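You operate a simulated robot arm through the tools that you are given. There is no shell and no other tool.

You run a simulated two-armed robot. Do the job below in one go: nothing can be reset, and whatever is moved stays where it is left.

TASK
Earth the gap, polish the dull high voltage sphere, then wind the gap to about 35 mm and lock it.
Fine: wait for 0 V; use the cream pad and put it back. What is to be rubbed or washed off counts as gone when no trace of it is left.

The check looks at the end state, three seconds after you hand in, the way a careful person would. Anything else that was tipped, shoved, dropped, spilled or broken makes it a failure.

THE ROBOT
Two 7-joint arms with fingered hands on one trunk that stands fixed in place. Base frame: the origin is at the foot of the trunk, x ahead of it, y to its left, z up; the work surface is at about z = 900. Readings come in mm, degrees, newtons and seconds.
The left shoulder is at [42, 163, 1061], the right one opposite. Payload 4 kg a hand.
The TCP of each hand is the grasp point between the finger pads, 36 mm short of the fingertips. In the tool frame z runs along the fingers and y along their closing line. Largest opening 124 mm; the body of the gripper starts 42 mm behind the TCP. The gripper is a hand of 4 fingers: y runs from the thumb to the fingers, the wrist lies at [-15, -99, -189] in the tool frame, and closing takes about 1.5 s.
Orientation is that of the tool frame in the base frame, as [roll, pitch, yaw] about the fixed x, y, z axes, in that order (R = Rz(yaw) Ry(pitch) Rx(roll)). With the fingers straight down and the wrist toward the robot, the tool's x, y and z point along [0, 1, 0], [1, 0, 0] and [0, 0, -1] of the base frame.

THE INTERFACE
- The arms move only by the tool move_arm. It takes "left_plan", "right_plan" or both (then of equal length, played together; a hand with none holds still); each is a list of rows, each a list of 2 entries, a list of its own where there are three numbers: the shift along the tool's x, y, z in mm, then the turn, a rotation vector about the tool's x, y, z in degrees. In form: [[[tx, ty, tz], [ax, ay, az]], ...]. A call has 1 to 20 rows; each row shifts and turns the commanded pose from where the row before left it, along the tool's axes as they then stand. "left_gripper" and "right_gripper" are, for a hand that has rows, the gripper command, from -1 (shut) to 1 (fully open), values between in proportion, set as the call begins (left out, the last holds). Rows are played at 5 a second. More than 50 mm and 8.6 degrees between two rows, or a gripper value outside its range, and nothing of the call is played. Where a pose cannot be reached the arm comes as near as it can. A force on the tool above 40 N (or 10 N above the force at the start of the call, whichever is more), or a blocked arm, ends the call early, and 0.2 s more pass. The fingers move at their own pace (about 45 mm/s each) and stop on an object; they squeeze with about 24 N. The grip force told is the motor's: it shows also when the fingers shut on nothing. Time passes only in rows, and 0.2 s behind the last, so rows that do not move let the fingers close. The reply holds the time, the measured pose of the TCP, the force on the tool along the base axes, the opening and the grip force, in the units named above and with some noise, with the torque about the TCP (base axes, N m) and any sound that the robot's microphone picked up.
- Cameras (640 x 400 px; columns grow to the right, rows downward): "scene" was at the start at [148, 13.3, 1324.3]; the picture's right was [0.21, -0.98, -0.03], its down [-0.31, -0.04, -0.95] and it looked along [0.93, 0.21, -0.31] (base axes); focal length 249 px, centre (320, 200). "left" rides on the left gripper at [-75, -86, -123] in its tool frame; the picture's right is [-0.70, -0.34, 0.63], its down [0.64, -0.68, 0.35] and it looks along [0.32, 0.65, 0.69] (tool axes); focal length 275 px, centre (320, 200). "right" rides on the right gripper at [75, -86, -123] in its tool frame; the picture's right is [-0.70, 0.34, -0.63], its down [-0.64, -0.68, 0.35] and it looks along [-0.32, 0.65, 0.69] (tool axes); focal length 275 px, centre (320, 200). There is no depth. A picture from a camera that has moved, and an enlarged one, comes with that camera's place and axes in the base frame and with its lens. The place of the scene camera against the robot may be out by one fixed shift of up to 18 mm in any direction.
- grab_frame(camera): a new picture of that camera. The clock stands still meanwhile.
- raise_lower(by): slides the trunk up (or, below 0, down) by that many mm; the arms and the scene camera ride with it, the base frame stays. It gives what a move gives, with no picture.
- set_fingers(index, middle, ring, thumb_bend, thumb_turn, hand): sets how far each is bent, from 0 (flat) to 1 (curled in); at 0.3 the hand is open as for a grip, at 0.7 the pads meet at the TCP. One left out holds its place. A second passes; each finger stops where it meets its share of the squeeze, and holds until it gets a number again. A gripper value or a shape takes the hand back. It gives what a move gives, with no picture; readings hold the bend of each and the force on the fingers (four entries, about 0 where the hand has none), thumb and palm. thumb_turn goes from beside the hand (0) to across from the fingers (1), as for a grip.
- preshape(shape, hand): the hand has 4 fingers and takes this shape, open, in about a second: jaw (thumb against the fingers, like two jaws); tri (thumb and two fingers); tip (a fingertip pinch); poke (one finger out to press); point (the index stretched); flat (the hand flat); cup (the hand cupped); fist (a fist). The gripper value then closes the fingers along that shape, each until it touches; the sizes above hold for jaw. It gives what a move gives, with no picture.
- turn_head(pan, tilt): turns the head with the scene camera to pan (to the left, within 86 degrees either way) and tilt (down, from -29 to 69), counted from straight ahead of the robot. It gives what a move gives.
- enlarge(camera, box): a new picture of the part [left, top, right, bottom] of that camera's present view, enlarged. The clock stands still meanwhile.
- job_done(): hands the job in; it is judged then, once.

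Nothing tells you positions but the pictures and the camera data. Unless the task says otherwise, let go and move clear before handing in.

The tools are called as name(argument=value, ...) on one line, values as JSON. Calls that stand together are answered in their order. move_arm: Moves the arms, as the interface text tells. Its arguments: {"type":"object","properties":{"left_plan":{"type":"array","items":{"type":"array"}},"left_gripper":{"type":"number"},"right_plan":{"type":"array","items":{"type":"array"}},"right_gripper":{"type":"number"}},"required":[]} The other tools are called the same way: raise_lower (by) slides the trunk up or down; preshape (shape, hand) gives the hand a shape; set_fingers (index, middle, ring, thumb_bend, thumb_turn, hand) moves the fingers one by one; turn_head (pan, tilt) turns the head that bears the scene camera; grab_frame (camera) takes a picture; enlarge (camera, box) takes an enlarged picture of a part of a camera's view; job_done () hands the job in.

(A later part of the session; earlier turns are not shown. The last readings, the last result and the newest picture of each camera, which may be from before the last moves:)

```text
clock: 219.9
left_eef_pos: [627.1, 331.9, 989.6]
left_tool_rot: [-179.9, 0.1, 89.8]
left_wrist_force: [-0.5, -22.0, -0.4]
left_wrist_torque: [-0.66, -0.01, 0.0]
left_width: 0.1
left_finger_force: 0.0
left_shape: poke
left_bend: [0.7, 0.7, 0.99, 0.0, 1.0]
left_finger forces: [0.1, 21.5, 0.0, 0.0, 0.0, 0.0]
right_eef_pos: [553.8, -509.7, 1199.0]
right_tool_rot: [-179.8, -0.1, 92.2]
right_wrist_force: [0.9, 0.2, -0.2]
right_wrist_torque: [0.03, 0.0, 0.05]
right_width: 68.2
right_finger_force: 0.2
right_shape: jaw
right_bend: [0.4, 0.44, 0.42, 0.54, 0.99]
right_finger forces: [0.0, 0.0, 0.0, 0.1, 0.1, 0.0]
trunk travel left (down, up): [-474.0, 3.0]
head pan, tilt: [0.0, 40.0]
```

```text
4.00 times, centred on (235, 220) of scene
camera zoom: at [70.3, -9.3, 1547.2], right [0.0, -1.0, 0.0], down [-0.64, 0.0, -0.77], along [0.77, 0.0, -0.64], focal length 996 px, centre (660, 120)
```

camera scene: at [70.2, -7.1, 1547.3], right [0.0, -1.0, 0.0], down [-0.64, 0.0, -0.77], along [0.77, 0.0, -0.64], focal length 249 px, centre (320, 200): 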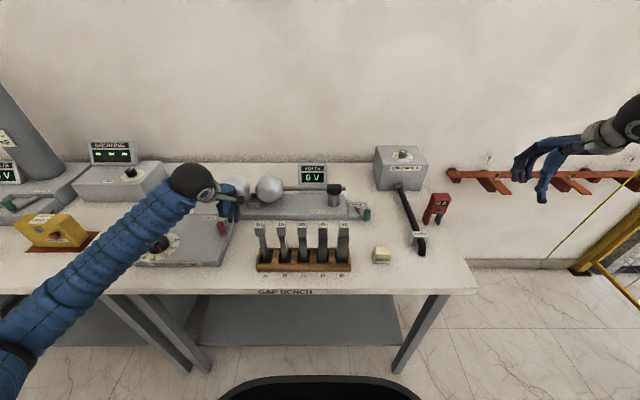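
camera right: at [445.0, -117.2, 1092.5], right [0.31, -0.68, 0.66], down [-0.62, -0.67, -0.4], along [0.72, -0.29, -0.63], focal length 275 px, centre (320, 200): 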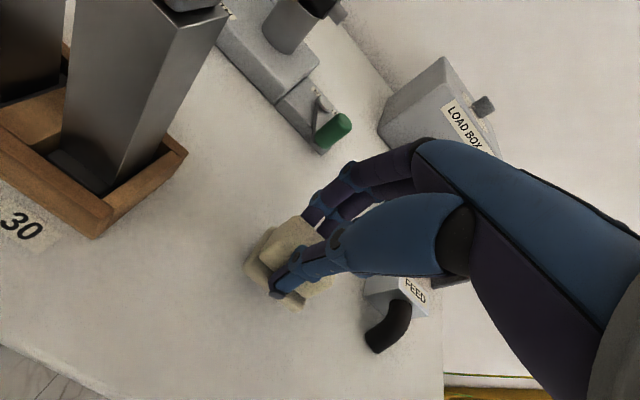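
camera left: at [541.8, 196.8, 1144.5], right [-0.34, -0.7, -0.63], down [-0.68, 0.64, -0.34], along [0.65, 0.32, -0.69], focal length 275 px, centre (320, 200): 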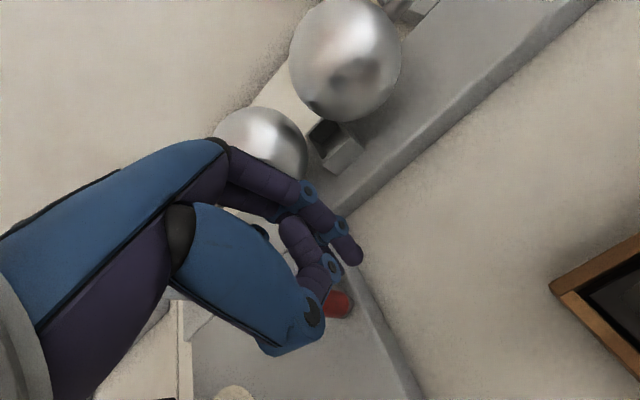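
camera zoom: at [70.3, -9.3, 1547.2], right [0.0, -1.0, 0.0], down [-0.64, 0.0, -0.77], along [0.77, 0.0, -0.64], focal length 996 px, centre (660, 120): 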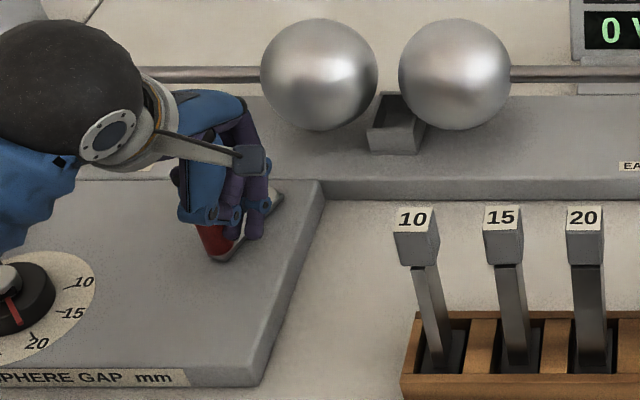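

The lock is at its other stop now. Backing off and going back to the crank handle.

move_arm(left_plan=[[[-8, 0, 0], [0, 0, 0]], [[-15, 0, 0], [0, 0, 0]], [[-10, 0, -20], [0, 0, 0]], [[0, 0, -40], [0, 0, 0]], [[0, 0, -40], [0, 0, 0]], [[0, 0, -40], [0, 0, 0]], [[0, 0, 0], [0, 0, 0]]])

preshape(hand="left", shape="jaw")

enlarge(camera="left", box=[300, 200, 500, 400])

enlarge(camera="scene", box=[110, 170, 270, 290])

```text
clock: 221.5
left_eef_pos: [628.1, 301.0, 1129.7]
left_tool_rot: [-179.8, 0.0, 90.0]
left_wrist_force: [-0.2, 0.3, -0.7]
left_wrist_torque: [0.0, 0.0, 0.01]
left_width: 0.0
left_finger_force: 0.0
left_shape: poke
left_bend: [0.7, 0.7, 0.99, 0.0, 1.0]
left_finger forces: [0.0, 0.0, 0.0, 0.1, 0.0, 0.0]
right_eef_pos: [555.2, -506.9, 1199.8]
right_tool_rot: [-179.9, 0.0, 92.3]
right_wrist_force: [0.8, 0.3, -0.7]
right_wrist_torque: [-0.01, -0.01, 0.01]
right_width: 68.1
right_finger_force: 0.1
right_shape: jaw
right_bend: [0.4, 0.44, 0.42, 0.54, 0.99]
right_finger forces: [0.0, 0.0, 0.0, 0.0, 0.0, 0.0]
trunk travel left (down, up): [-474.0, 3.0]
head pan, tilt: [0.0, 40.0]
```

```text
clock: 222.4
left_eef_pos: [628.0, 301.3, 1130.7]
left_tool_rot: [-179.8, -0.1, 90.0]
left_wrist_force: [0.2, -0.3, -0.1]
left_wrist_torque: [-0.01, 0.02, -0.03]
left_width: 124.0
left_finger_force: 0.2
left_shape: jaw
left_bend: [0.3, 0.3, 0.3, 0.3, 0.98]
left_finger forces: [0.1, 0.0, 0.1, 0.0, 0.0, 0.0]
right_eef_pos: [555.4, -507.7, 1199.6]
right_tool_rot: [-179.9, 0.0, 92.3]
right_wrist_force: [-0.8, -0.3, 0.5]
right_wrist_torque: [0.02, -0.01, -0.03]
right_width: 68.0
right_finger_force: 0.0
right_shape: jaw
right_bend: [0.4, 0.44, 0.42, 0.54, 0.99]
right_finger forces: [0.1, 0.0, 0.1, 0.0, 0.1, 0.1]
trunk travel left (down, up): [-474.0, 3.0]
head pan, tilt: [0.0, 40.0]
```

```text
2.00 times, centred on (400, 300) of left
camera zoom: at [541.7, 227.2, 1252.8], right [-0.34, -0.7, -0.63], down [-0.68, 0.65, -0.34], along [0.65, 0.32, -0.69], focal length 551 px, centre (160, 0)
```

zoom: 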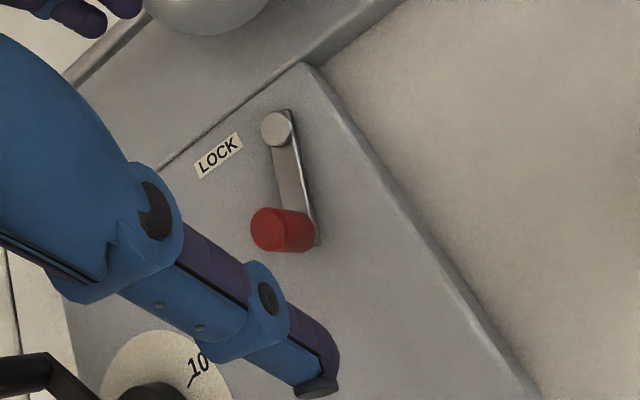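

```text
3.33 times, centred on (190, 230) of scene
camera zoom: at [70.3, -7.2, 1547.2], right [0.0, -1.0, 0.0], down [-0.64, 0.0, -0.77], along [0.77, 0.0, -0.64], focal length 830 px, centre (753, 100)
```

zoom: 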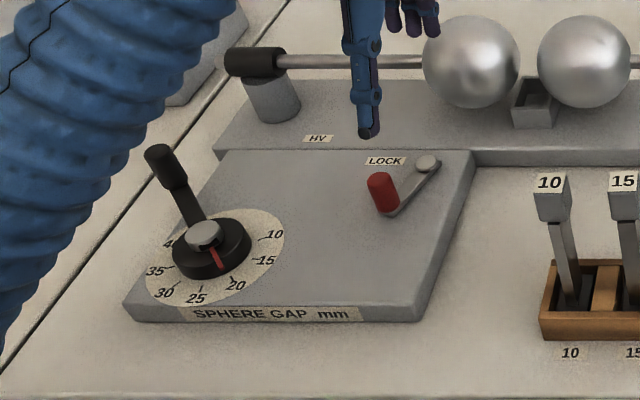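

move_arm(left_plan=[[[36.9, 0.2, 4], [0, 0, 0]], [[36.9, 0.2, 4], [0, 0, 0]], [[36.9, 0.2, 4], [0, 0, 0]], [[36.9, 0.2, 4], [0, 0, 0]], [[36.9, 0.2, 4], [0, 0, 0]], [[36.9, 0.2, 4], [0, 0, 0]], [[36.9, 0.2, 6], [0, 0, 0]], [[0, 0, 0], [0, 0, 0]]], left_gripper=0.3)

grab_frame(camera="left")

enlarge(camera="left", box=[340, 220, 480, 340])

```text
clock: 224.2
left_eef_pos: [628.2, 559.1, 1099.5]
left_tool_rot: [-179.8, 0.0, 90.1]
left_wrist_force: [-0.1, -0.7, -0.2]
left_wrist_torque: [0.01, 0.02, -0.04]
left_width: 81.2
left_finger_force: 0.1
left_shape: jaw
left_bend: [0.36, 0.4, 0.38, 0.51, 0.99]
left_finger forces: [0.1, 0.0, 0.0, 0.0, 0.1, 0.0]
right_eef_pos: [555.2, -507.6, 1199.5]
right_tool_rot: [-179.9, 0.0, 92.4]
right_wrist_force: [-0.3, 0.3, 0.1]
right_wrist_torque: [0.01, 0.0, -0.07]
right_width: 67.8
right_finger_force: 0.0
right_shape: jaw
right_bend: [0.4, 0.44, 0.42, 0.54, 0.99]
right_finger forces: [0.0, 0.1, 0.0, 0.1, 0.0, 0.1]
trunk travel left (down, up): [-474.0, 3.0]
head pan, tilt: [0.0, 40.0]
```

```text
taken
camera left: at [541.8, 486.1, 1222.6], right [-0.34, -0.7, -0.63], down [-0.68, 0.65, -0.34], along [0.65, 0.32, -0.69], focal length 275 px, centre (320, 200)
```

left: 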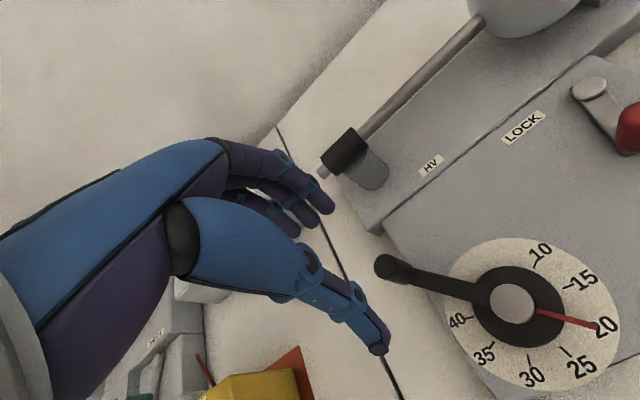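

```text
3.33 times, centred on (410, 280) of left
camera zoom: at [541.8, 486.1, 1222.6], right [-0.34, -0.7, -0.63], down [-0.68, 0.65, -0.34], along [0.65, 0.32, -0.69], focal length 918 px, centre (20, -67)
```

zoom: 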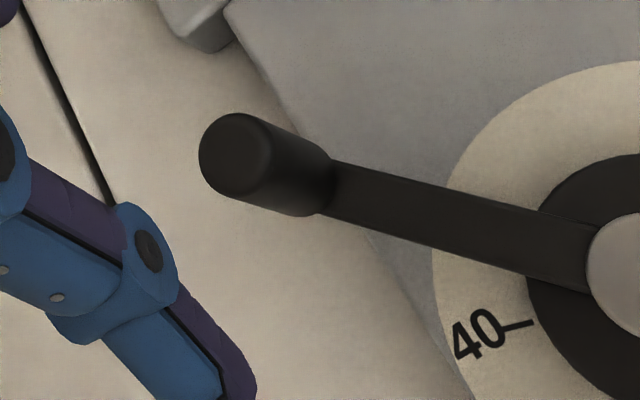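

move_arm(left_plan=[[[1, 2, 25], [0, 0, 0]], [[0, 0, 25], [0, 0, 0]], [[0, 0, 22], [0, 0, 0]], [[0, 0, 11], [0, 0, 0]], [[0, 0, 0], [0, 0, 0]]])

move_arm(left_plan=[[[0, 0, 0], [0, 0, 0]], [[0, 0, 0], [0, 0, 0]], [[0, 0, 0], [0, 0, 0]], [[0, 0, 0], [0, 0, 0]], [[0, 0, 0], [0, 0, 0]], [[0, 0, 0], [0, 0, 0]]], left_gripper=-1)

move_arm(left_plan=[[[-4, 3.7, 0], [0, 0, 0]], [[0, 0, 0], [0, 0, 0]]])

grab_frame(camera="left")

```text
clock: 225.4
left_eef_pos: [630.1, 560.8, 1016.3]
left_tool_rot: [-179.9, 0.0, 90.1]
left_wrist_force: [-0.9, 0.1, -0.5]
left_wrist_torque: [0.01, -0.01, 0.01]
left_width: 80.8
left_finger_force: 0.1
left_shape: jaw
left_bend: [0.36, 0.4, 0.38, 0.51, 0.99]
left_finger forces: [0.0, 0.1, 0.0, 0.0, 0.0, 0.0]
right_eef_pos: [555.4, -508.2, 1199.6]
right_tool_rot: [-179.9, 0.0, 92.3]
right_wrist_force: [0.0, 0.0, -0.1]
right_wrist_torque: [0.02, -0.03, 0.0]
right_width: 67.9
right_finger_force: 0.1
right_shape: jaw
right_bend: [0.4, 0.44, 0.42, 0.54, 0.99]
right_finger forces: [0.0, 0.0, 0.0, 0.1, 0.0, 0.1]
trunk travel left (down, up): [-474.0, 3.0]
head pan, tilt: [0.0, 40.0]
```

```text
clock: 226.8
left_eef_pos: [630.6, 559.4, 1015.5]
left_tool_rot: [-179.9, 0.0, 90.1]
left_wrist_force: [-2.2, -1.5, 3.6]
left_wrist_torque: [-0.02, -0.43, -0.08]
left_width: 21.8
left_finger_force: 24.2
left_shape: jaw
left_bend: [0.55, 0.6, 0.65, 0.65, 1.0]
left_finger forces: [15.2, 8.1, 0.0, 0.0, 23.9, 0.0]
right_eef_pos: [554.1, -506.9, 1198.6]
right_tool_rot: [180.0, 0.0, 92.3]
right_wrist_force: [0.0, -0.3, -0.3]
right_wrist_torque: [-0.02, 0.01, 0.03]
right_width: 68.3
right_finger_force: 0.0
right_shape: jaw
right_bend: [0.4, 0.44, 0.42, 0.54, 0.99]
right_finger forces: [0.1, 0.0, 0.0, 0.0, 0.0, 0.0]
trunk travel left (down, up): [-474.0, 3.0]
head pan, tilt: [0.0, 40.0]
```

```text
clock: 227.4
left_eef_pos: [633.6, 556.1, 1016.2]
left_tool_rot: [-180.0, 0.0, 90.1]
left_wrist_force: [-3.2, -1.4, 7.2]
left_wrist_torque: [-0.07, -0.45, -0.08]
left_width: 21.5
left_finger_force: 23.8
left_shape: jaw
left_bend: [0.55, 0.6, 0.65, 0.65, 1.0]
left_finger forces: [15.5, 9.2, 0.0, 0.0, 26.4, 0.0]
right_eef_pos: [553.7, -507.9, 1199.9]
right_tool_rot: [180.0, 0.1, 92.3]
right_wrist_force: [-0.1, -0.8, 0.1]
right_wrist_torque: [-0.02, 0.03, 0.0]
right_width: 68.1
right_finger_force: 0.1
right_shape: jaw
right_bend: [0.4, 0.44, 0.42, 0.54, 0.99]
right_finger forces: [0.0, 0.0, 0.0, 0.0, 0.0, 0.0]
trunk travel left (down, up): [-474.0, 3.0]
head pan, tilt: [0.0, 40.0]
```

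```text
taken
camera left: at [547.6, 482.2, 1140.0], right [-0.34, -0.7, -0.63], down [-0.68, 0.65, -0.35], along [0.65, 0.32, -0.69], focal length 275 px, centre (320, 200)
```

left: 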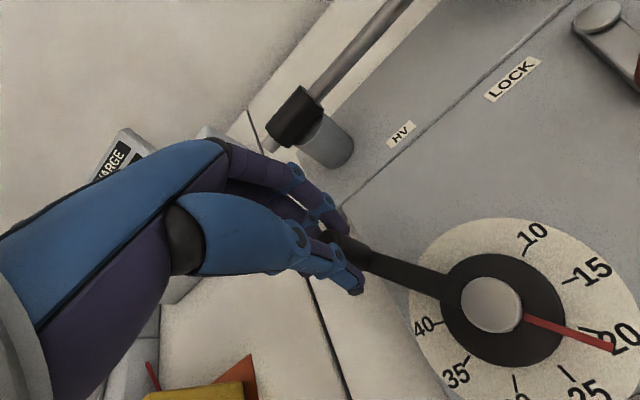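

The crank turns now that the lock is released. I continue along the arc.

move_arm(left_plan=[[[-5.8, 4.6, 0], [0, 0, 0]], [[-6.3, 4.0, 0], [0, 0, 0]], [[-6.5, 3.5, 0], [0, 0, 0]], [[-6.8, 2.9, 0], [0, 0, 0]], [[0, 0, 0], [0, 0, 0]]])

grab_frame(camera="left")

```text
clock: 228.6
left_eef_pos: [648.0, 531.1, 1017.3]
left_tool_rot: [-180.0, 0.0, 90.0]
left_wrist_force: [-11.0, -1.2, 4.3]
left_wrist_torque: [-0.19, -0.18, -0.23]
left_width: 20.7
left_finger_force: 23.7
left_shape: jaw
left_bend: [0.57, 0.6, 0.65, 0.65, 1.0]
left_finger forces: [16.9, 7.8, 0.0, 0.1, 32.2, 0.0]
right_eef_pos: [554.2, -507.3, 1199.5]
right_tool_rot: [-179.9, 0.0, 92.3]
right_wrist_force: [0.5, 0.7, -0.3]
right_wrist_torque: [0.02, -0.01, 0.02]
right_width: 68.1
right_finger_force: 0.0
right_shape: jaw
right_bend: [0.4, 0.44, 0.42, 0.54, 0.99]
right_finger forces: [0.1, 0.0, 0.1, 0.0, 0.0, 0.0]
trunk travel left (down, up): [-474.0, 3.0]
head pan, tilt: [0.0, 40.0]
```

```text
taken
camera left: at [562.0, 457.2, 1140.0], right [-0.34, -0.7, -0.63], down [-0.68, 0.65, -0.35], along [0.65, 0.32, -0.69], focal length 275 px, centre (320, 200)
```

left: 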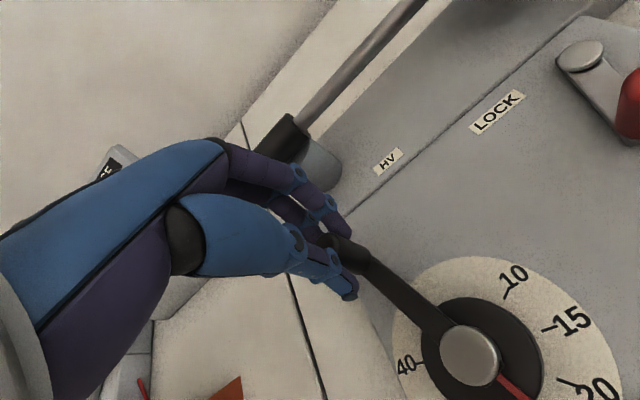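

move_arm(left_plan=[[[-7.1, 1.3, 0], [0, 0, 0]], [[-7.2, 1.0, 0], [0, 0, 0]], [[-7.4, 0.7, 0], [0, 0, 0]], [[-7.4, 0.3, 0], [0, 0, 0]], [[0, 0, 0], [0, 0, 0]]])

enlarge(camera="scene", box=[110, 170, 270, 290])

```text
clock: 229.8
left_eef_pos: [652.6, 501.5, 1017.3]
left_tool_rot: [180.0, 0.0, 90.1]
left_wrist_force: [0.4, 3.8, 4.1]
left_wrist_torque: [-0.22, -0.45, -0.27]
left_width: 19.1
left_finger_force: 24.3
left_shape: jaw
left_bend: [0.58, 0.59, 0.65, 0.65, 1.0]
left_finger forces: [18.7, 11.0, 0.0, 0.0, 28.2, 0.0]
right_eef_pos: [555.8, -506.6, 1198.6]
right_tool_rot: [-180.0, 0.1, 92.3]
right_wrist_force: [-0.5, -0.3, -0.4]
right_wrist_torque: [0.02, -0.01, 0.04]
right_width: 68.3
right_finger_force: 0.0
right_shape: jaw
right_bend: [0.4, 0.44, 0.42, 0.54, 0.99]
right_finger forces: [0.1, 0.0, 0.0, 0.0, 0.0, 0.1]
trunk travel left (down, up): [-474.0, 3.0]
head pan, tilt: [0.0, 40.0]
```

```text
3.33 times, centred on (190, 230) of scene
camera zoom: at [69.9, -6.8, 1547.3], right [0.0, -1.0, 0.0], down [-0.64, 0.0, -0.77], along [0.77, 0.0, -0.64], focal length 830 px, centre (753, 100)
```

zoom: 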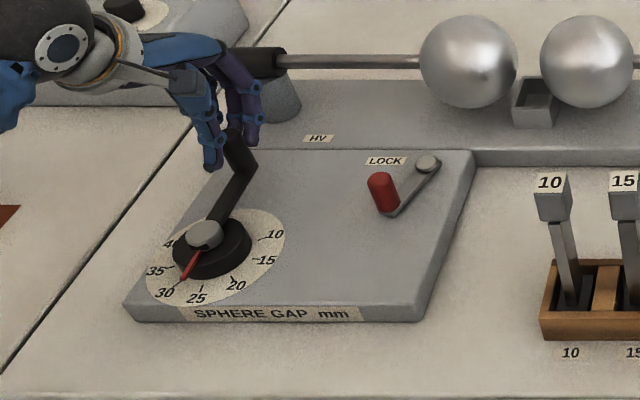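

move_arm(left_plan=[[[-7.4, -0.3, 0], [0, 0, 0]], [[-7.3, -1.0, 0], [0, 0, 0]], [[-7.2, -1.6, 0], [0, 0, 0]], [[-7.0, -2.2, 0], [0, 0, 0]], [[0, 0, 0], [0, 0, 0]]])

grab_frame(camera="left")

enlarge(camera="scene", box=[110, 170, 270, 290])

```text
clock: 231.0
left_eef_pos: [648.0, 472.6, 1015.8]
left_tool_rot: [-179.8, 0.0, 90.1]
left_wrist_force: [2.1, 3.2, 4.0]
left_wrist_torque: [-0.33, -0.48, -0.36]
left_width: 17.1
left_finger_force: 23.7
left_shape: jaw
left_bend: [0.72, 0.58, 0.65, 0.65, 1.0]
left_finger forces: [23.1, 12.1, 0.1, 0.0, 27.4, 0.0]
right_eef_pos: [555.7, -508.4, 1200.1]
right_tool_rot: [-179.9, 0.1, 92.2]
right_wrist_force: [-0.1, -0.2, -1.0]
right_wrist_torque: [0.02, -0.01, 0.02]
right_width: 68.1
right_finger_force: 0.0
right_shape: jaw
right_bend: [0.4, 0.44, 0.42, 0.54, 0.99]
right_finger forces: [0.1, 0.1, 0.1, 0.0, 0.0, 0.1]
trunk travel left (down, up): [-474.0, 3.0]
head pan, tilt: [0.0, 40.0]
```

```text
taken
camera left: at [561.4, 399.4, 1139.7], right [-0.34, -0.7, -0.63], down [-0.68, 0.65, -0.35], along [0.65, 0.31, -0.69], focal length 275 px, centre (320, 200)
```

left: 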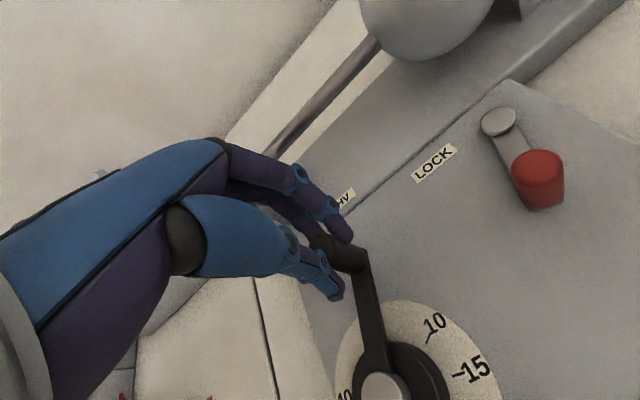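

```text
3.33 times, centred on (190, 230) of scene
camera zoom: at [70.2, -6.9, 1547.3], right [0.0, -1.0, 0.0], down [-0.64, 0.0, -0.77], along [0.77, 0.0, -0.64], focal length 830 px, centre (753, 100)
```

zoom: 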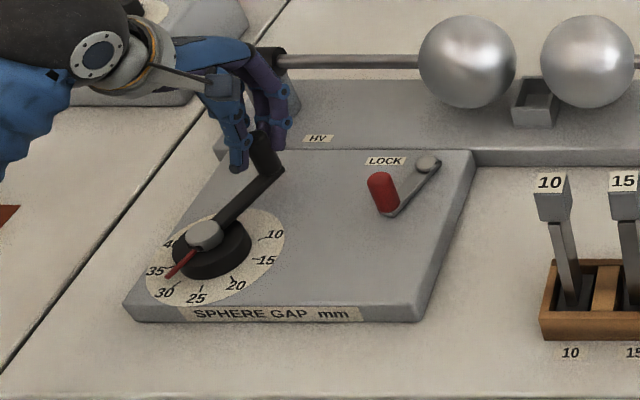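

Reading about 28–29. I'll regrasp to recentre the handle, then continue.

move_arm(left_plan=[[[0, 0, 0], [0, 0, 0]], [[0, 0, 0], [0, 0, 0]], [[0, 0, 0], [0, 0, 0]]], left_gripper=-0.1)

grab_frame(camera="left")

enlarge(camera="scene", box=[120, 190, 220, 280])

```text
clock: 231.8
left_eef_pos: [647.6, 473.9, 1016.0]
left_tool_rot: [-179.9, 0.0, 90.0]
left_wrist_force: [0.5, 0.8, 0.4]
left_wrist_torque: [0.02, -0.03, -0.04]
left_width: 55.5
left_finger_force: 0.0
left_shape: jaw
left_bend: [0.44, 0.48, 0.46, 0.57, 1.0]
left_finger forces: [0.0, 0.0, 0.1, 0.1, 0.1, 0.1]
right_eef_pos: [554.7, -506.4, 1201.1]
right_tool_rot: [-179.9, 0.0, 92.3]
right_wrist_force: [-0.4, -0.9, 0.8]
right_wrist_torque: [-0.01, 0.02, -0.01]
right_width: 67.8
right_finger_force: 0.1
right_shape: jaw
right_bend: [0.4, 0.44, 0.42, 0.54, 0.99]
right_finger forces: [0.1, 0.0, 0.0, 0.1, 0.1, 0.0]
trunk travel left (down, up): [-474.0, 3.0]
head pan, tilt: [0.0, 40.0]
```

```text
taken
camera left: at [561.4, 399.3, 1139.5], right [-0.34, -0.7, -0.63], down [-0.68, 0.65, -0.34], along [0.65, 0.31, -0.69], focal length 275 px, centre (320, 200)
```

left: 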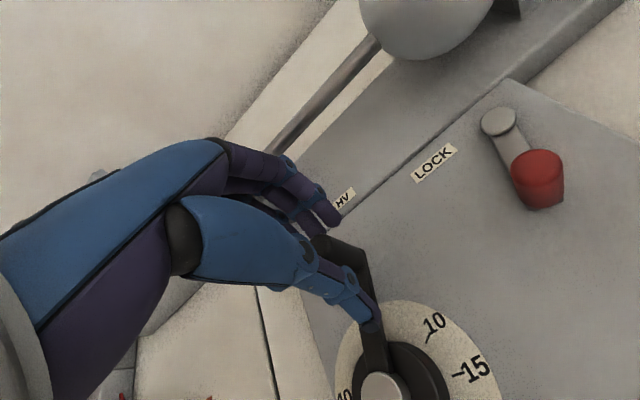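

```text
4.44 times, centred on (170, 235) of scene
camera zoom: at [70.2, -7.2, 1547.2], right [0.0, -1.0, 0.0], down [-0.64, 0.0, -0.77], along [0.77, 0.0, -0.64], focal length 1107 px, centre (987, 44)
```

zoom: 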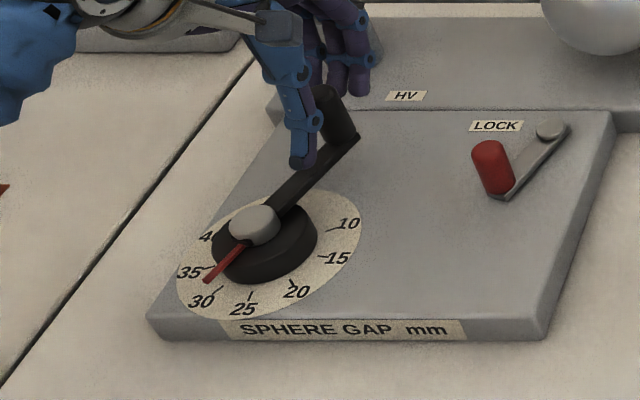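

move_arm(left_plan=[[[1, 1, 0], [0, 0, 0]], [[0, 0, 0], [0, 0, 0]], [[0, 0, 0], [0, 0, 0]], [[0, 0, 0], [0, 0, 0]], [[0, 0, 0], [0, 0, 0]]], left_gripper=-1)

move_arm(left_plan=[[[-6.9, -2.7, 0], [0, 0, 0]], [[-6.6, -3.3, 0], [0, 0, 0]], [[-6.3, -3.8, 0], [0, 0, 0]], [[-5.9, -4.4, 0], [0, 0, 0]], [[0, 0, 0], [0, 0, 0]]])

enlarge(camera="scene", box=[120, 190, 220, 280])

```text
clock: 233.0
left_eef_pos: [647.7, 473.1, 1016.4]
left_tool_rot: [-179.8, 0.1, 89.9]
left_wrist_force: [-2.5, 0.3, 1.6]
left_wrist_torque: [0.05, -0.4, -0.03]
left_width: 19.3
left_finger_force: 24.5
left_shape: jaw
left_bend: [0.58, 0.56, 0.64, 0.67, 1.0]
left_finger forces: [10.6, 11.7, 0.0, 0.1, 21.4, 0.0]
right_eef_pos: [553.7, -505.8, 1199.9]
right_tool_rot: [-179.9, 0.0, 92.4]
right_wrist_force: [-1.1, 0.1, 0.1]
right_wrist_torque: [-0.01, -0.03, -0.01]
right_width: 67.9
right_finger_force: 0.0
right_shape: jaw
right_bend: [0.4, 0.44, 0.42, 0.54, 0.99]
right_finger forces: [0.0, 0.1, 0.0, 0.0, 0.0, 0.0]
trunk travel left (down, up): [-474.0, 3.0]
head pan, tilt: [0.0, 40.0]
```

```text
clock: 234.2
left_eef_pos: [634.7, 448.0, 1015.7]
left_tool_rot: [-179.9, 0.1, 89.9]
left_wrist_force: [5.4, -3.7, 2.8]
left_wrist_torque: [0.0, -0.47, -0.12]
left_width: 13.1
left_finger_force: 24.0
left_shape: jaw
left_bend: [0.73, 0.54, 0.64, 0.76, 1.0]
left_finger forces: [0.0, 16.4, 0.0, 0.1, 15.4, 0.0]
right_eef_pos: [554.7, -507.6, 1200.3]
right_tool_rot: [-179.8, 0.0, 92.2]
right_wrist_force: [0.0, -0.6, 0.0]
right_wrist_torque: [-0.01, -0.06, -0.02]
right_width: 68.2
right_finger_force: 0.0
right_shape: jaw
right_bend: [0.4, 0.44, 0.42, 0.54, 0.99]
right_finger forces: [0.1, 0.0, 0.0, 0.0, 0.1, 0.0]
trunk travel left (down, up): [-474.0, 3.0]
head pan, tilt: [0.0, 40.0]
```

```text
4.44 times, centred on (170, 235) of scene
camera zoom: at [70.6, -7.5, 1547.2], right [0.0, -1.0, 0.0], down [-0.64, 0.0, -0.77], along [0.77, 0.0, -0.64], focal length 1107 px, centre (987, 44)
```

zoom: 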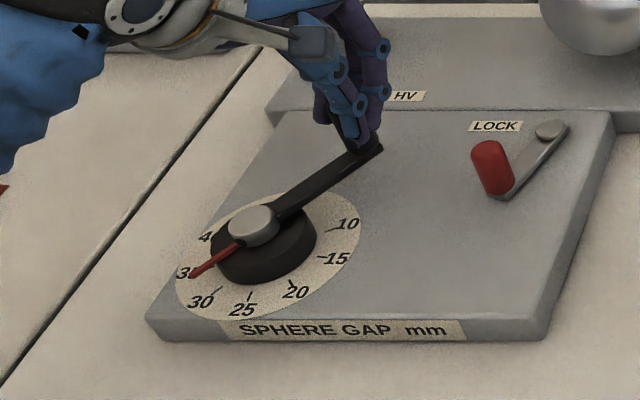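

move_arm(left_plan=[[[0, 0, 0], [0, 0, 0]], [[0, 0, 0], [0, 0, 0]], [[2, 3, 0], [0, 0, -8.5]], [[2, 3, 0], [0, 0, -8.5]], [[0, 0, 0], [0, 0, -8.5]], [[0, 0, 0], [0, 0, -8.5]], [[0, 0, 0], [0, 0, 0]]], left_gripper=0.0)

grab_frame(camera="left")

enlarge(camera="scene", box=[120, 190, 220, 280])

```text
clock: 235.8
left_eef_pos: [638.5, 452.8, 1015.7]
left_tool_rot: [-179.9, -0.1, 124.1]
left_wrist_force: [-0.5, 0.0, 0.4]
left_wrist_torque: [0.02, 0.0, -0.02]
left_width: 61.4
left_finger_force: 0.1
left_shape: jaw
left_bend: [0.42, 0.46, 0.44, 0.56, 1.0]
left_finger forces: [0.0, 0.0, 0.0, 0.0, 0.0, 0.1]
right_eef_pos: [555.8, -507.0, 1199.8]
right_tool_rot: [-180.0, 0.0, 92.3]
right_wrist_force: [0.5, 0.0, 0.0]
right_wrist_torque: [0.02, 0.04, 0.03]
right_width: 68.2
right_finger_force: 0.0
right_shape: jaw
right_bend: [0.4, 0.44, 0.42, 0.54, 0.99]
right_finger forces: [0.1, 0.1, 0.0, 0.0, 0.1, 0.1]
trunk travel left (down, up): [-474.0, 3.0]
head pan, tilt: [0.0, 40.0]
```

```text
taken
camera left: at [610.3, 344.2, 1139.5], right [0.11, -0.77, -0.63], down [-0.93, 0.15, -0.34], along [0.36, 0.62, -0.69], focal length 275 px, centre (320, 200)
```

left: 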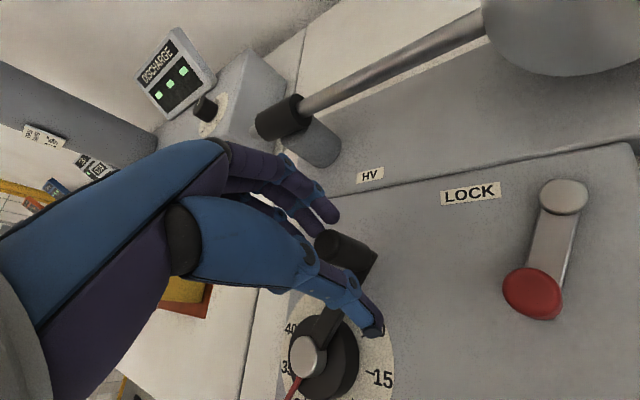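

```text
4.44 times, centred on (170, 235) of scene
camera zoom: at [69.9, -6.7, 1547.3], right [0.0, -1.0, 0.0], down [-0.64, 0.0, -0.77], along [0.77, 0.0, -0.64], focal length 1107 px, centre (987, 44)
```

zoom: 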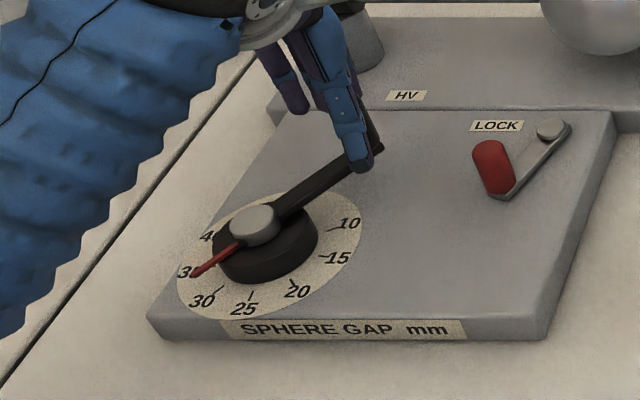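

move_arm(left_plan=[[[-7, 0, 0], [0, 0, 0]], [[0, 0, 0], [0, 0, 0]], [[0, 0, 0], [0, 0, 0]], [[0, 0, 0], [0, 0, 0]], [[0, 0, 0], [0, 0, 0]]], left_gripper=-1)

grab_frame(camera="left")

```text
clock: 237.0
left_eef_pos: [644.1, 445.2, 1016.9]
left_tool_rot: [-179.9, 0.0, 124.0]
left_wrist_force: [3.1, -2.0, 2.2]
left_wrist_torque: [0.27, -0.43, -0.07]
left_width: 18.0
left_finger_force: 24.3
left_shape: jaw
left_bend: [0.62, 0.58, 0.68, 0.66, 1.0]
left_finger forces: [11.7, 12.9, 0.0, 0.0, 20.9, 0.0]
right_eef_pos: [555.0, -506.2, 1199.9]
right_tool_rot: [-179.9, 0.0, 92.3]
right_wrist_force: [-0.1, 0.1, 0.4]
right_wrist_torque: [-0.01, -0.02, 0.02]
right_width: 68.0
right_finger_force: 0.1
right_shape: jaw
right_bend: [0.4, 0.44, 0.42, 0.54, 0.99]
right_finger forces: [0.1, 0.0, 0.0, 0.1, 0.0, 0.0]
trunk travel left (down, up): [-474.0, 3.0]
head pan, tilt: [0.0, 40.0]
```

```text
taken
camera left: at [614.3, 337.7, 1139.8], right [0.11, -0.77, -0.63], down [-0.93, 0.15, -0.34], along [0.36, 0.62, -0.69], focal length 275 px, centre (320, 200)
```

left: 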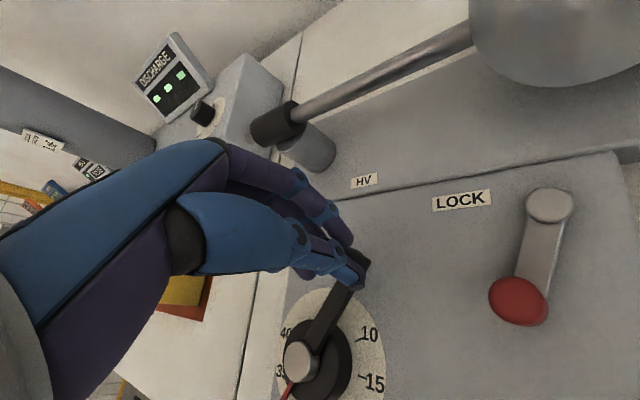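

move_arm(left_plan=[[[-2.0, -7.5, 0], [0, 0, 5]], [[-2.0, -7.5, 0], [0, 0, 5]], [[-2.0, -7.5, 0], [0, 0, 5]], [[0, 0, 0], [0, 0, 0]]])

enlarge(camera="left", box=[220, 260, 420, 400])

enlarge(camera="scene", box=[120, 190, 220, 280])

```text
clock: 238.0
left_eef_pos: [626.6, 431.4, 1014.8]
left_tool_rot: [-179.9, 0.0, 108.9]
left_wrist_force: [3.2, -3.8, 6.4]
left_wrist_torque: [0.11, -0.57, -0.07]
left_width: 17.2
left_finger_force: 23.7
left_shape: jaw
left_bend: [0.62, 0.58, 0.68, 0.66, 1.0]
left_finger forces: [12.5, 14.3, 0.1, 0.1, 21.5, 0.1]
right_eef_pos: [554.5, -507.7, 1199.4]
right_tool_rot: [-180.0, -0.1, 92.3]
right_wrist_force: [0.8, -0.4, 1.0]
right_wrist_torque: [-0.03, 0.02, 0.0]
right_width: 68.1
right_finger_force: 0.1
right_shape: jaw
right_bend: [0.4, 0.44, 0.42, 0.54, 0.99]
right_finger forces: [0.0, 0.0, 0.0, 0.1, 0.1, 0.0]
trunk travel left (down, up): [-474.0, 3.0]
head pan, tilt: [0.0, 40.0]
```

```text
2.86 times, centred on (320, 330) of left
camera zoom: at [570.0, 332.6, 1139.6], right [-0.09, -0.77, -0.63], down [-0.85, 0.39, -0.34], along [0.51, 0.51, -0.69], focal length 786 px, centre (320, -171)
```

zoom: 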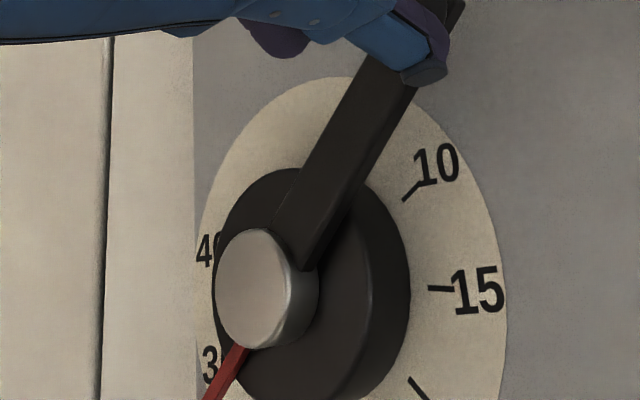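

```text
4.44 times, centred on (170, 235) of scene
camera zoom: at [70.3, -7.9, 1547.3], right [0.0, -1.0, 0.0], down [-0.64, 0.0, -0.77], along [0.77, 0.0, -0.64], focal length 1107 px, centre (987, 44)
```

zoom: 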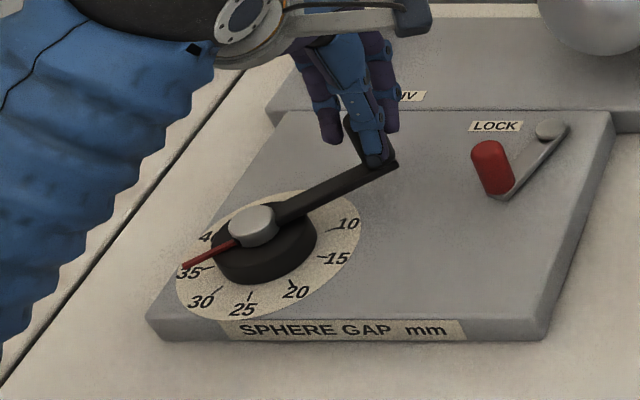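

move_arm(left_plan=[[[-2.0, -7.5, 0], [0, 0, 5]], [[-2.0, -7.5, 0], [0, 0, 5]], [[-2.0, -7.5, 0], [0, 0, 5]], [[-0.8, -3, 0], [0, 0, 2]], [[0, 0, 0], [0, 0, 0]]])

enlarge(camera="scene", box=[120, 190, 220, 280])

grab_frame(camera="left")

```text
clock: 239.2
left_eef_pos: [603.0, 418.1, 1016.1]
left_tool_rot: [-180.0, 0.0, 91.8]
left_wrist_force: [4.0, -5.6, 2.6]
left_wrist_torque: [-0.11, -0.58, -0.11]
left_width: 16.5
left_finger_force: 24.1
left_shape: jaw
left_bend: [0.62, 0.57, 0.68, 0.66, 1.0]
left_finger forces: [13.4, 15.1, 0.1, 0.1, 19.4, 0.1]
right_eef_pos: [554.6, -508.5, 1199.3]
right_tool_rot: [-179.9, -0.1, 92.3]
right_wrist_force: [-0.3, 0.3, 0.6]
right_wrist_torque: [-0.01, -0.03, 0.01]
right_width: 68.2
right_finger_force: 0.0
right_shape: jaw
right_bend: [0.4, 0.44, 0.42, 0.54, 0.99]
right_finger forces: [0.0, 0.0, 0.0, 0.1, 0.1, 0.1]
trunk travel left (down, up): [-474.0, 3.0]
head pan, tilt: [0.0, 40.0]
```

```text
4.44 times, centred on (170, 235) of scene
camera zoom: at [70.4, -7.9, 1547.2], right [0.0, -1.0, 0.0], down [-0.64, 0.0, -0.77], along [0.77, 0.0, -0.64], focal length 1107 px, centre (987, 44)
```

zoom: 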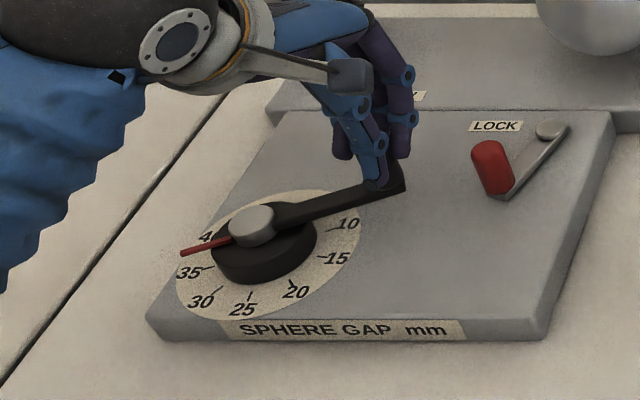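

```text
taken
camera left: at [520.5, 341.3, 1139.9], right [-0.31, -0.71, -0.63], down [-0.7, 0.62, -0.34], along [0.64, 0.34, -0.69], focal length 275 px, centre (320, 200)
```

left: 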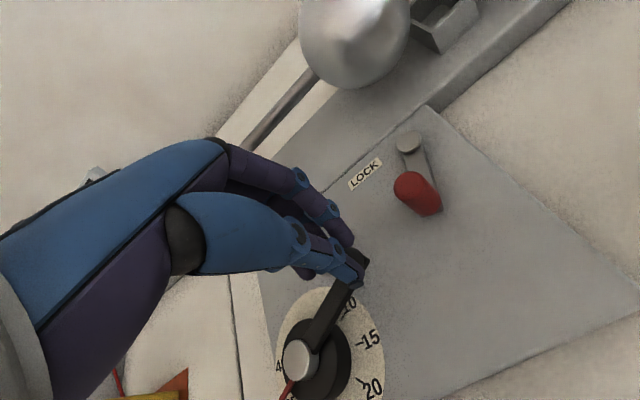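

By angle the crank should be near 35. I release, lift, and read the dial from above.

move_arm(left_plan=[[[0, 0, 0], [0, 0, 0]], [[0, 0, 0], [0, 0, 0]], [[0, 0, 0], [0, 0, 0]]], left_gripper=0.0)

move_arm(left_plan=[[[0, 0, -30], [0, 0, 0]], [[0, 0, -40], [0, 0, 0]], [[0, 0, -40], [0, 0, 0]], [[20, -20, -30], [0, 0, 0]], [[40, -10, 0], [0, 0, 0]], [[40, 0, 0], [0, 0, 0]], [[0, 0, 0], [0, 0, 0]]])

grab_frame(camera="left")

enlarge(camera="scene", box=[120, 190, 220, 280])

```text
clock: 240.0
left_eef_pos: [604.7, 419.7, 1016.7]
left_tool_rot: [-179.8, -0.1, 91.9]
left_wrist_force: [-0.4, 1.0, -0.2]
left_wrist_torque: [-0.01, -0.01, -0.02]
left_width: 61.4
left_finger_force: 0.1
left_shape: jaw
left_bend: [0.42, 0.46, 0.44, 0.56, 1.0]
left_finger forces: [0.0, 0.0, 0.1, 0.0, 0.1, 0.0]
right_eef_pos: [556.3, -507.7, 1198.0]
right_tool_rot: [-179.9, 0.0, 92.3]
right_wrist_force: [0.0, 0.0, -0.1]
right_wrist_torque: [0.0, -0.01, 0.01]
right_width: 68.1
right_finger_force: 0.0
right_shape: jaw
right_bend: [0.4, 0.44, 0.42, 0.54, 0.99]
right_finger forces: [0.0, 0.0, 0.0, 0.1, 0.0, 0.0]
trunk travel left (down, up): [-474.0, 3.0]
head pan, tilt: [0.0, 40.0]
```

```text
clock: 241.6
left_eef_pos: [570.6, 516.4, 1157.7]
left_tool_rot: [-179.9, 0.0, 92.0]
left_wrist_force: [0.6, -0.3, 0.0]
left_wrist_torque: [0.01, 0.0, -0.02]
left_width: 61.9
left_finger_force: 0.0
left_shape: jaw
left_bend: [0.42, 0.46, 0.44, 0.56, 1.0]
left_finger forces: [0.0, 0.1, 0.0, 0.1, 0.0, 0.0]
right_eef_pos: [554.9, -507.8, 1199.5]
right_tool_rot: [-180.0, 0.0, 92.3]
right_wrist_force: [0.1, 0.4, 0.7]
right_wrist_torque: [-0.02, 0.02, -0.03]
right_width: 67.9
right_finger_force: 0.0
right_shape: jaw
right_bend: [0.4, 0.44, 0.42, 0.54, 0.99]
right_finger forces: [0.0, 0.1, 0.1, 0.0, 0.0, 0.0]
trunk travel left (down, up): [-474.0, 3.0]
head pan, tilt: [0.0, 40.0]
```

```text
taken
camera left: at [486.9, 440.3, 1280.8], right [-0.31, -0.71, -0.63], down [-0.7, 0.62, -0.34], along [0.64, 0.34, -0.69], focal length 275 px, centre (320, 200)
```

left: 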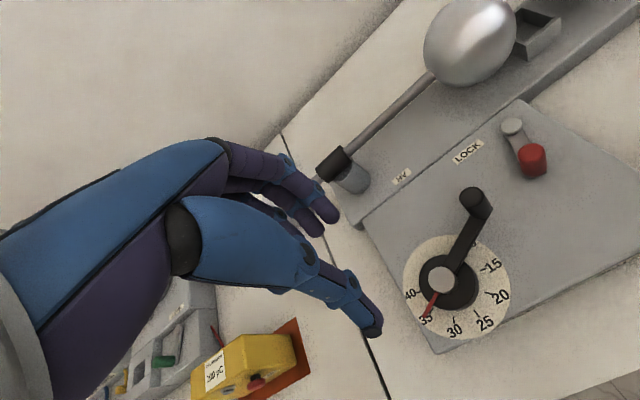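

```text
4.44 times, centred on (170, 235) of scene
camera zoom: at [70.5, -7.7, 1547.2], right [0.0, -1.0, 0.0], down [-0.64, 0.0, -0.77], along [0.77, 0.0, -0.64], focal length 1107 px, centre (987, 44)
```

zoom: 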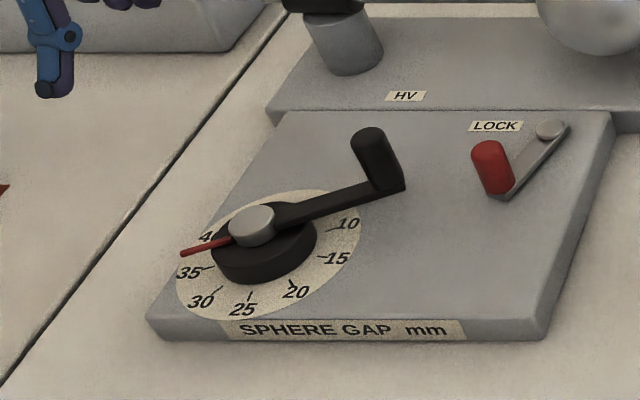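

enlarge(camera="left", box=[390, 180, 530, 350])

enlarge(camera="left", box=[395, 230, 515, 345])

enlarge(camera="scene", box=[200, 160, 310, 230])

```text
2.35 times, centred on (460, 265) of left
camera zoom: at [486.9, 440.3, 1280.8], right [-0.31, -0.71, -0.63], down [-0.7, 0.62, -0.34], along [0.64, 0.34, -0.69], focal length 648 px, centre (-9, 47)
```

zoom: 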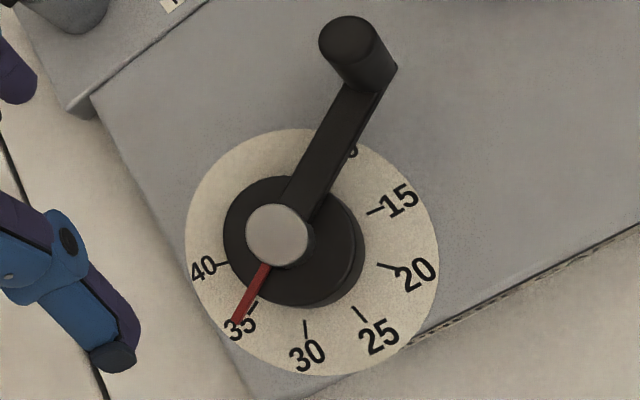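

```text
3.48 times, centred on (455, 288) of left
camera zoom: at [486.9, 440.3, 1280.8], right [-0.31, -0.71, -0.63], down [-0.7, 0.62, -0.34], along [0.64, 0.34, -0.69], focal length 958 px, centre (-150, -104)
```

zoom: 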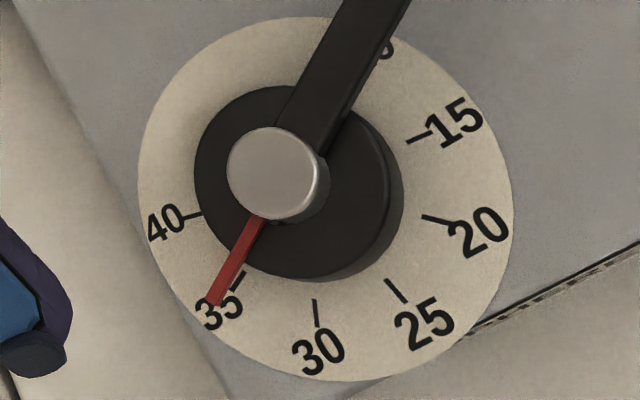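

```text
5.71 times, centred on (255, 195) of scene
camera zoom: at [70.5, -7.7, 1547.2], right [0.0, -1.0, 0.0], down [-0.64, 0.0, -0.77], along [0.77, 0.0, -0.64], focal length 1423 px, centre (691, 229)
```

zoom: 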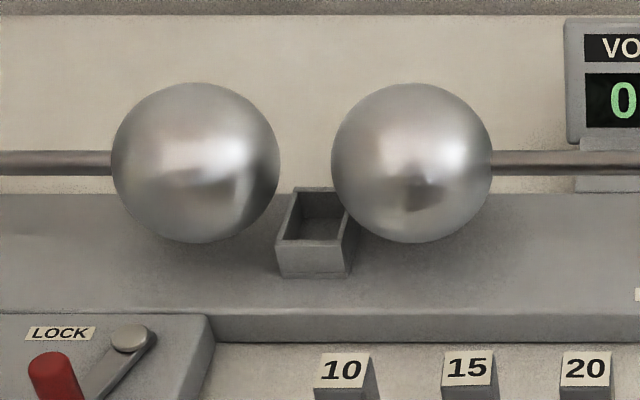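

The pointer reads close to 35; to avoid parallax I'll put the left camera vertically above the dial.

move_arm(left_plan=[[[19, 29.5, 0], [0, 0, 0]], [[19, 29.5, 0], [0, 0, 0]], [[19, 29.5, 0], [0, 0, 0]], [[0, 0, 0], [0, 0, 0]]])

enlarge(camera="left", box=[500, 260, 640, 400])

enlarge(camera="scene", box=[215, 165, 295, 215])

```text
clock: 242.6
left_eef_pos: [657.0, 576.9, 1156.5]
left_tool_rot: [-179.8, 0.0, 92.0]
left_wrist_force: [-0.6, 0.3, 0.5]
left_wrist_torque: [0.02, 0.01, 0.01]
left_width: 61.6
left_finger_force: 0.1
left_shape: jaw
left_bend: [0.42, 0.46, 0.44, 0.56, 1.0]
left_finger forces: [0.0, 0.0, 0.0, 0.0, 0.0, 0.0]
right_eef_pos: [555.5, -507.5, 1200.3]
right_tool_rot: [180.0, 0.0, 92.3]
right_wrist_force: [-0.3, 0.3, -0.2]
right_wrist_torque: [0.05, -0.03, -0.02]
right_width: 68.0
right_finger_force: 0.1
right_shape: jaw
right_bend: [0.4, 0.44, 0.42, 0.54, 0.99]
right_finger forces: [0.0, 0.0, 0.0, 0.0, 0.0, 0.0]
trunk travel left (down, up): [-474.0, 3.0]
head pan, tilt: [0.0, 40.0]
```

```text
2.86 times, centred on (570, 330) of left
camera zoom: at [572.9, 501.0, 1279.7], right [-0.31, -0.71, -0.63], down [-0.7, 0.62, -0.35], along [0.64, 0.34, -0.69], focal length 786 px, centre (-394, -171)
```

zoom: 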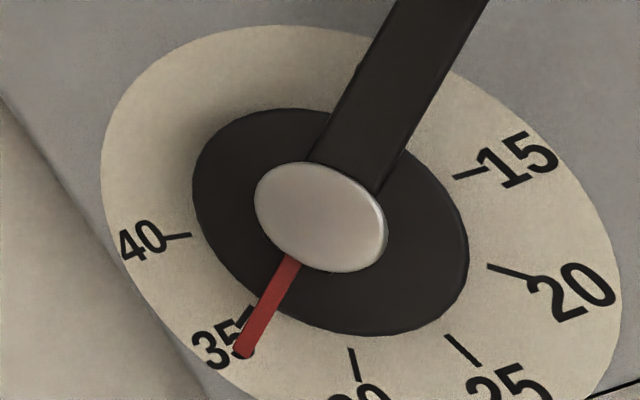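

```text
8.00 times, centred on (255, 190) of scene
camera zoom: at [69.7, -7.2, 1547.3], right [0.0, -1.0, 0.0], down [-0.64, 0.0, -0.77], along [0.77, 0.0, -0.64], focal length 1992 px, centre (840, 280)
```

zoom: 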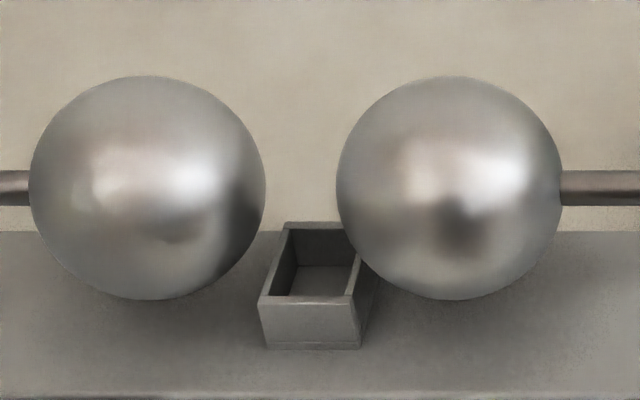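

The dial reads about 34.3. I'll regrip the handle and nudge it a few more degrees to 35.

move_arm(left_plan=[[[-31.1, -11.6, 6], [0, 0, 0]], [[-31.1, -11.6, 10], [0, 0, 0]], [[-31.1, -11.6, 15], [0, 0, 0]], [[-31.1, -11.6, 15], [0, 0, 0]], [[-31, -11.4, 20], [0, 0, 0]], [[0, 0, 0], [0, 0, 0]]], left_gripper=0.1)

grab_frame(camera="left")

enlarge(camera="scene", box=[120, 170, 240, 280])

```text
clock: 244.0
left_eef_pos: [603.6, 420.3, 1089.1]
left_tool_rot: [180.0, -0.1, 92.1]
left_wrist_force: [-0.3, -0.4, 0.1]
left_wrist_torque: [0.01, 0.05, 0.03]
left_width: 67.7
left_finger_force: 0.0
left_shape: jaw
left_bend: [0.4, 0.44, 0.42, 0.54, 0.99]
left_finger forces: [0.1, 0.0, 0.0, 0.0, 0.1, 0.0]
right_eef_pos: [556.4, -506.6, 1199.0]
right_tool_rot: [-179.9, -0.1, 92.3]
right_wrist_force: [0.3, -0.3, 1.4]
right_wrist_torque: [0.02, 0.0, 0.02]
right_width: 67.9
right_finger_force: 0.1
right_shape: jaw
right_bend: [0.4, 0.44, 0.42, 0.54, 0.99]
right_finger forces: [0.1, 0.0, 0.0, 0.0, 0.0, 0.1]
trunk travel left (down, up): [-474.0, 3.0]
head pan, tilt: [0.0, 40.0]
```

```text
taken
camera left: at [520.1, 344.4, 1212.8], right [-0.31, -0.71, -0.63], down [-0.7, 0.62, -0.34], along [0.64, 0.34, -0.69], focal length 275 px, centre (320, 200)
```

left: 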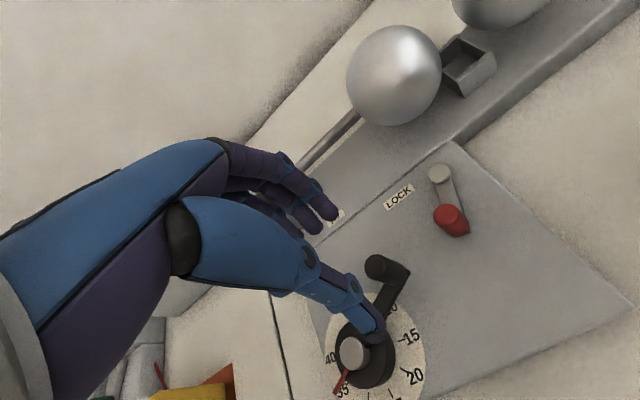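

```text
3.64 times, centred on (180, 225) of scene
camera zoom: at [70.2, -6.8, 1547.3], right [0.0, -1.0, 0.0], down [-0.64, 0.0, -0.77], along [0.77, 0.0, -0.64], focal length 906 px, centre (829, 109)
```

zoom: 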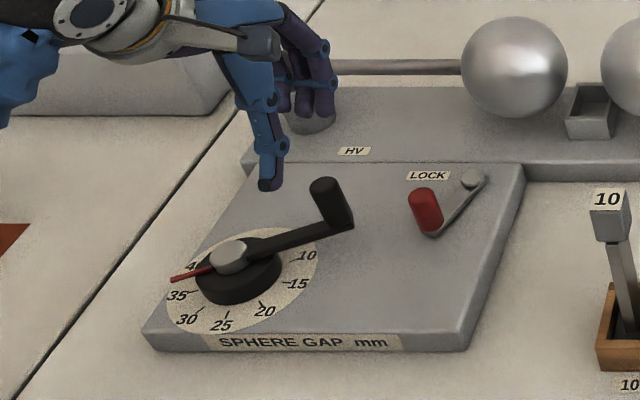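

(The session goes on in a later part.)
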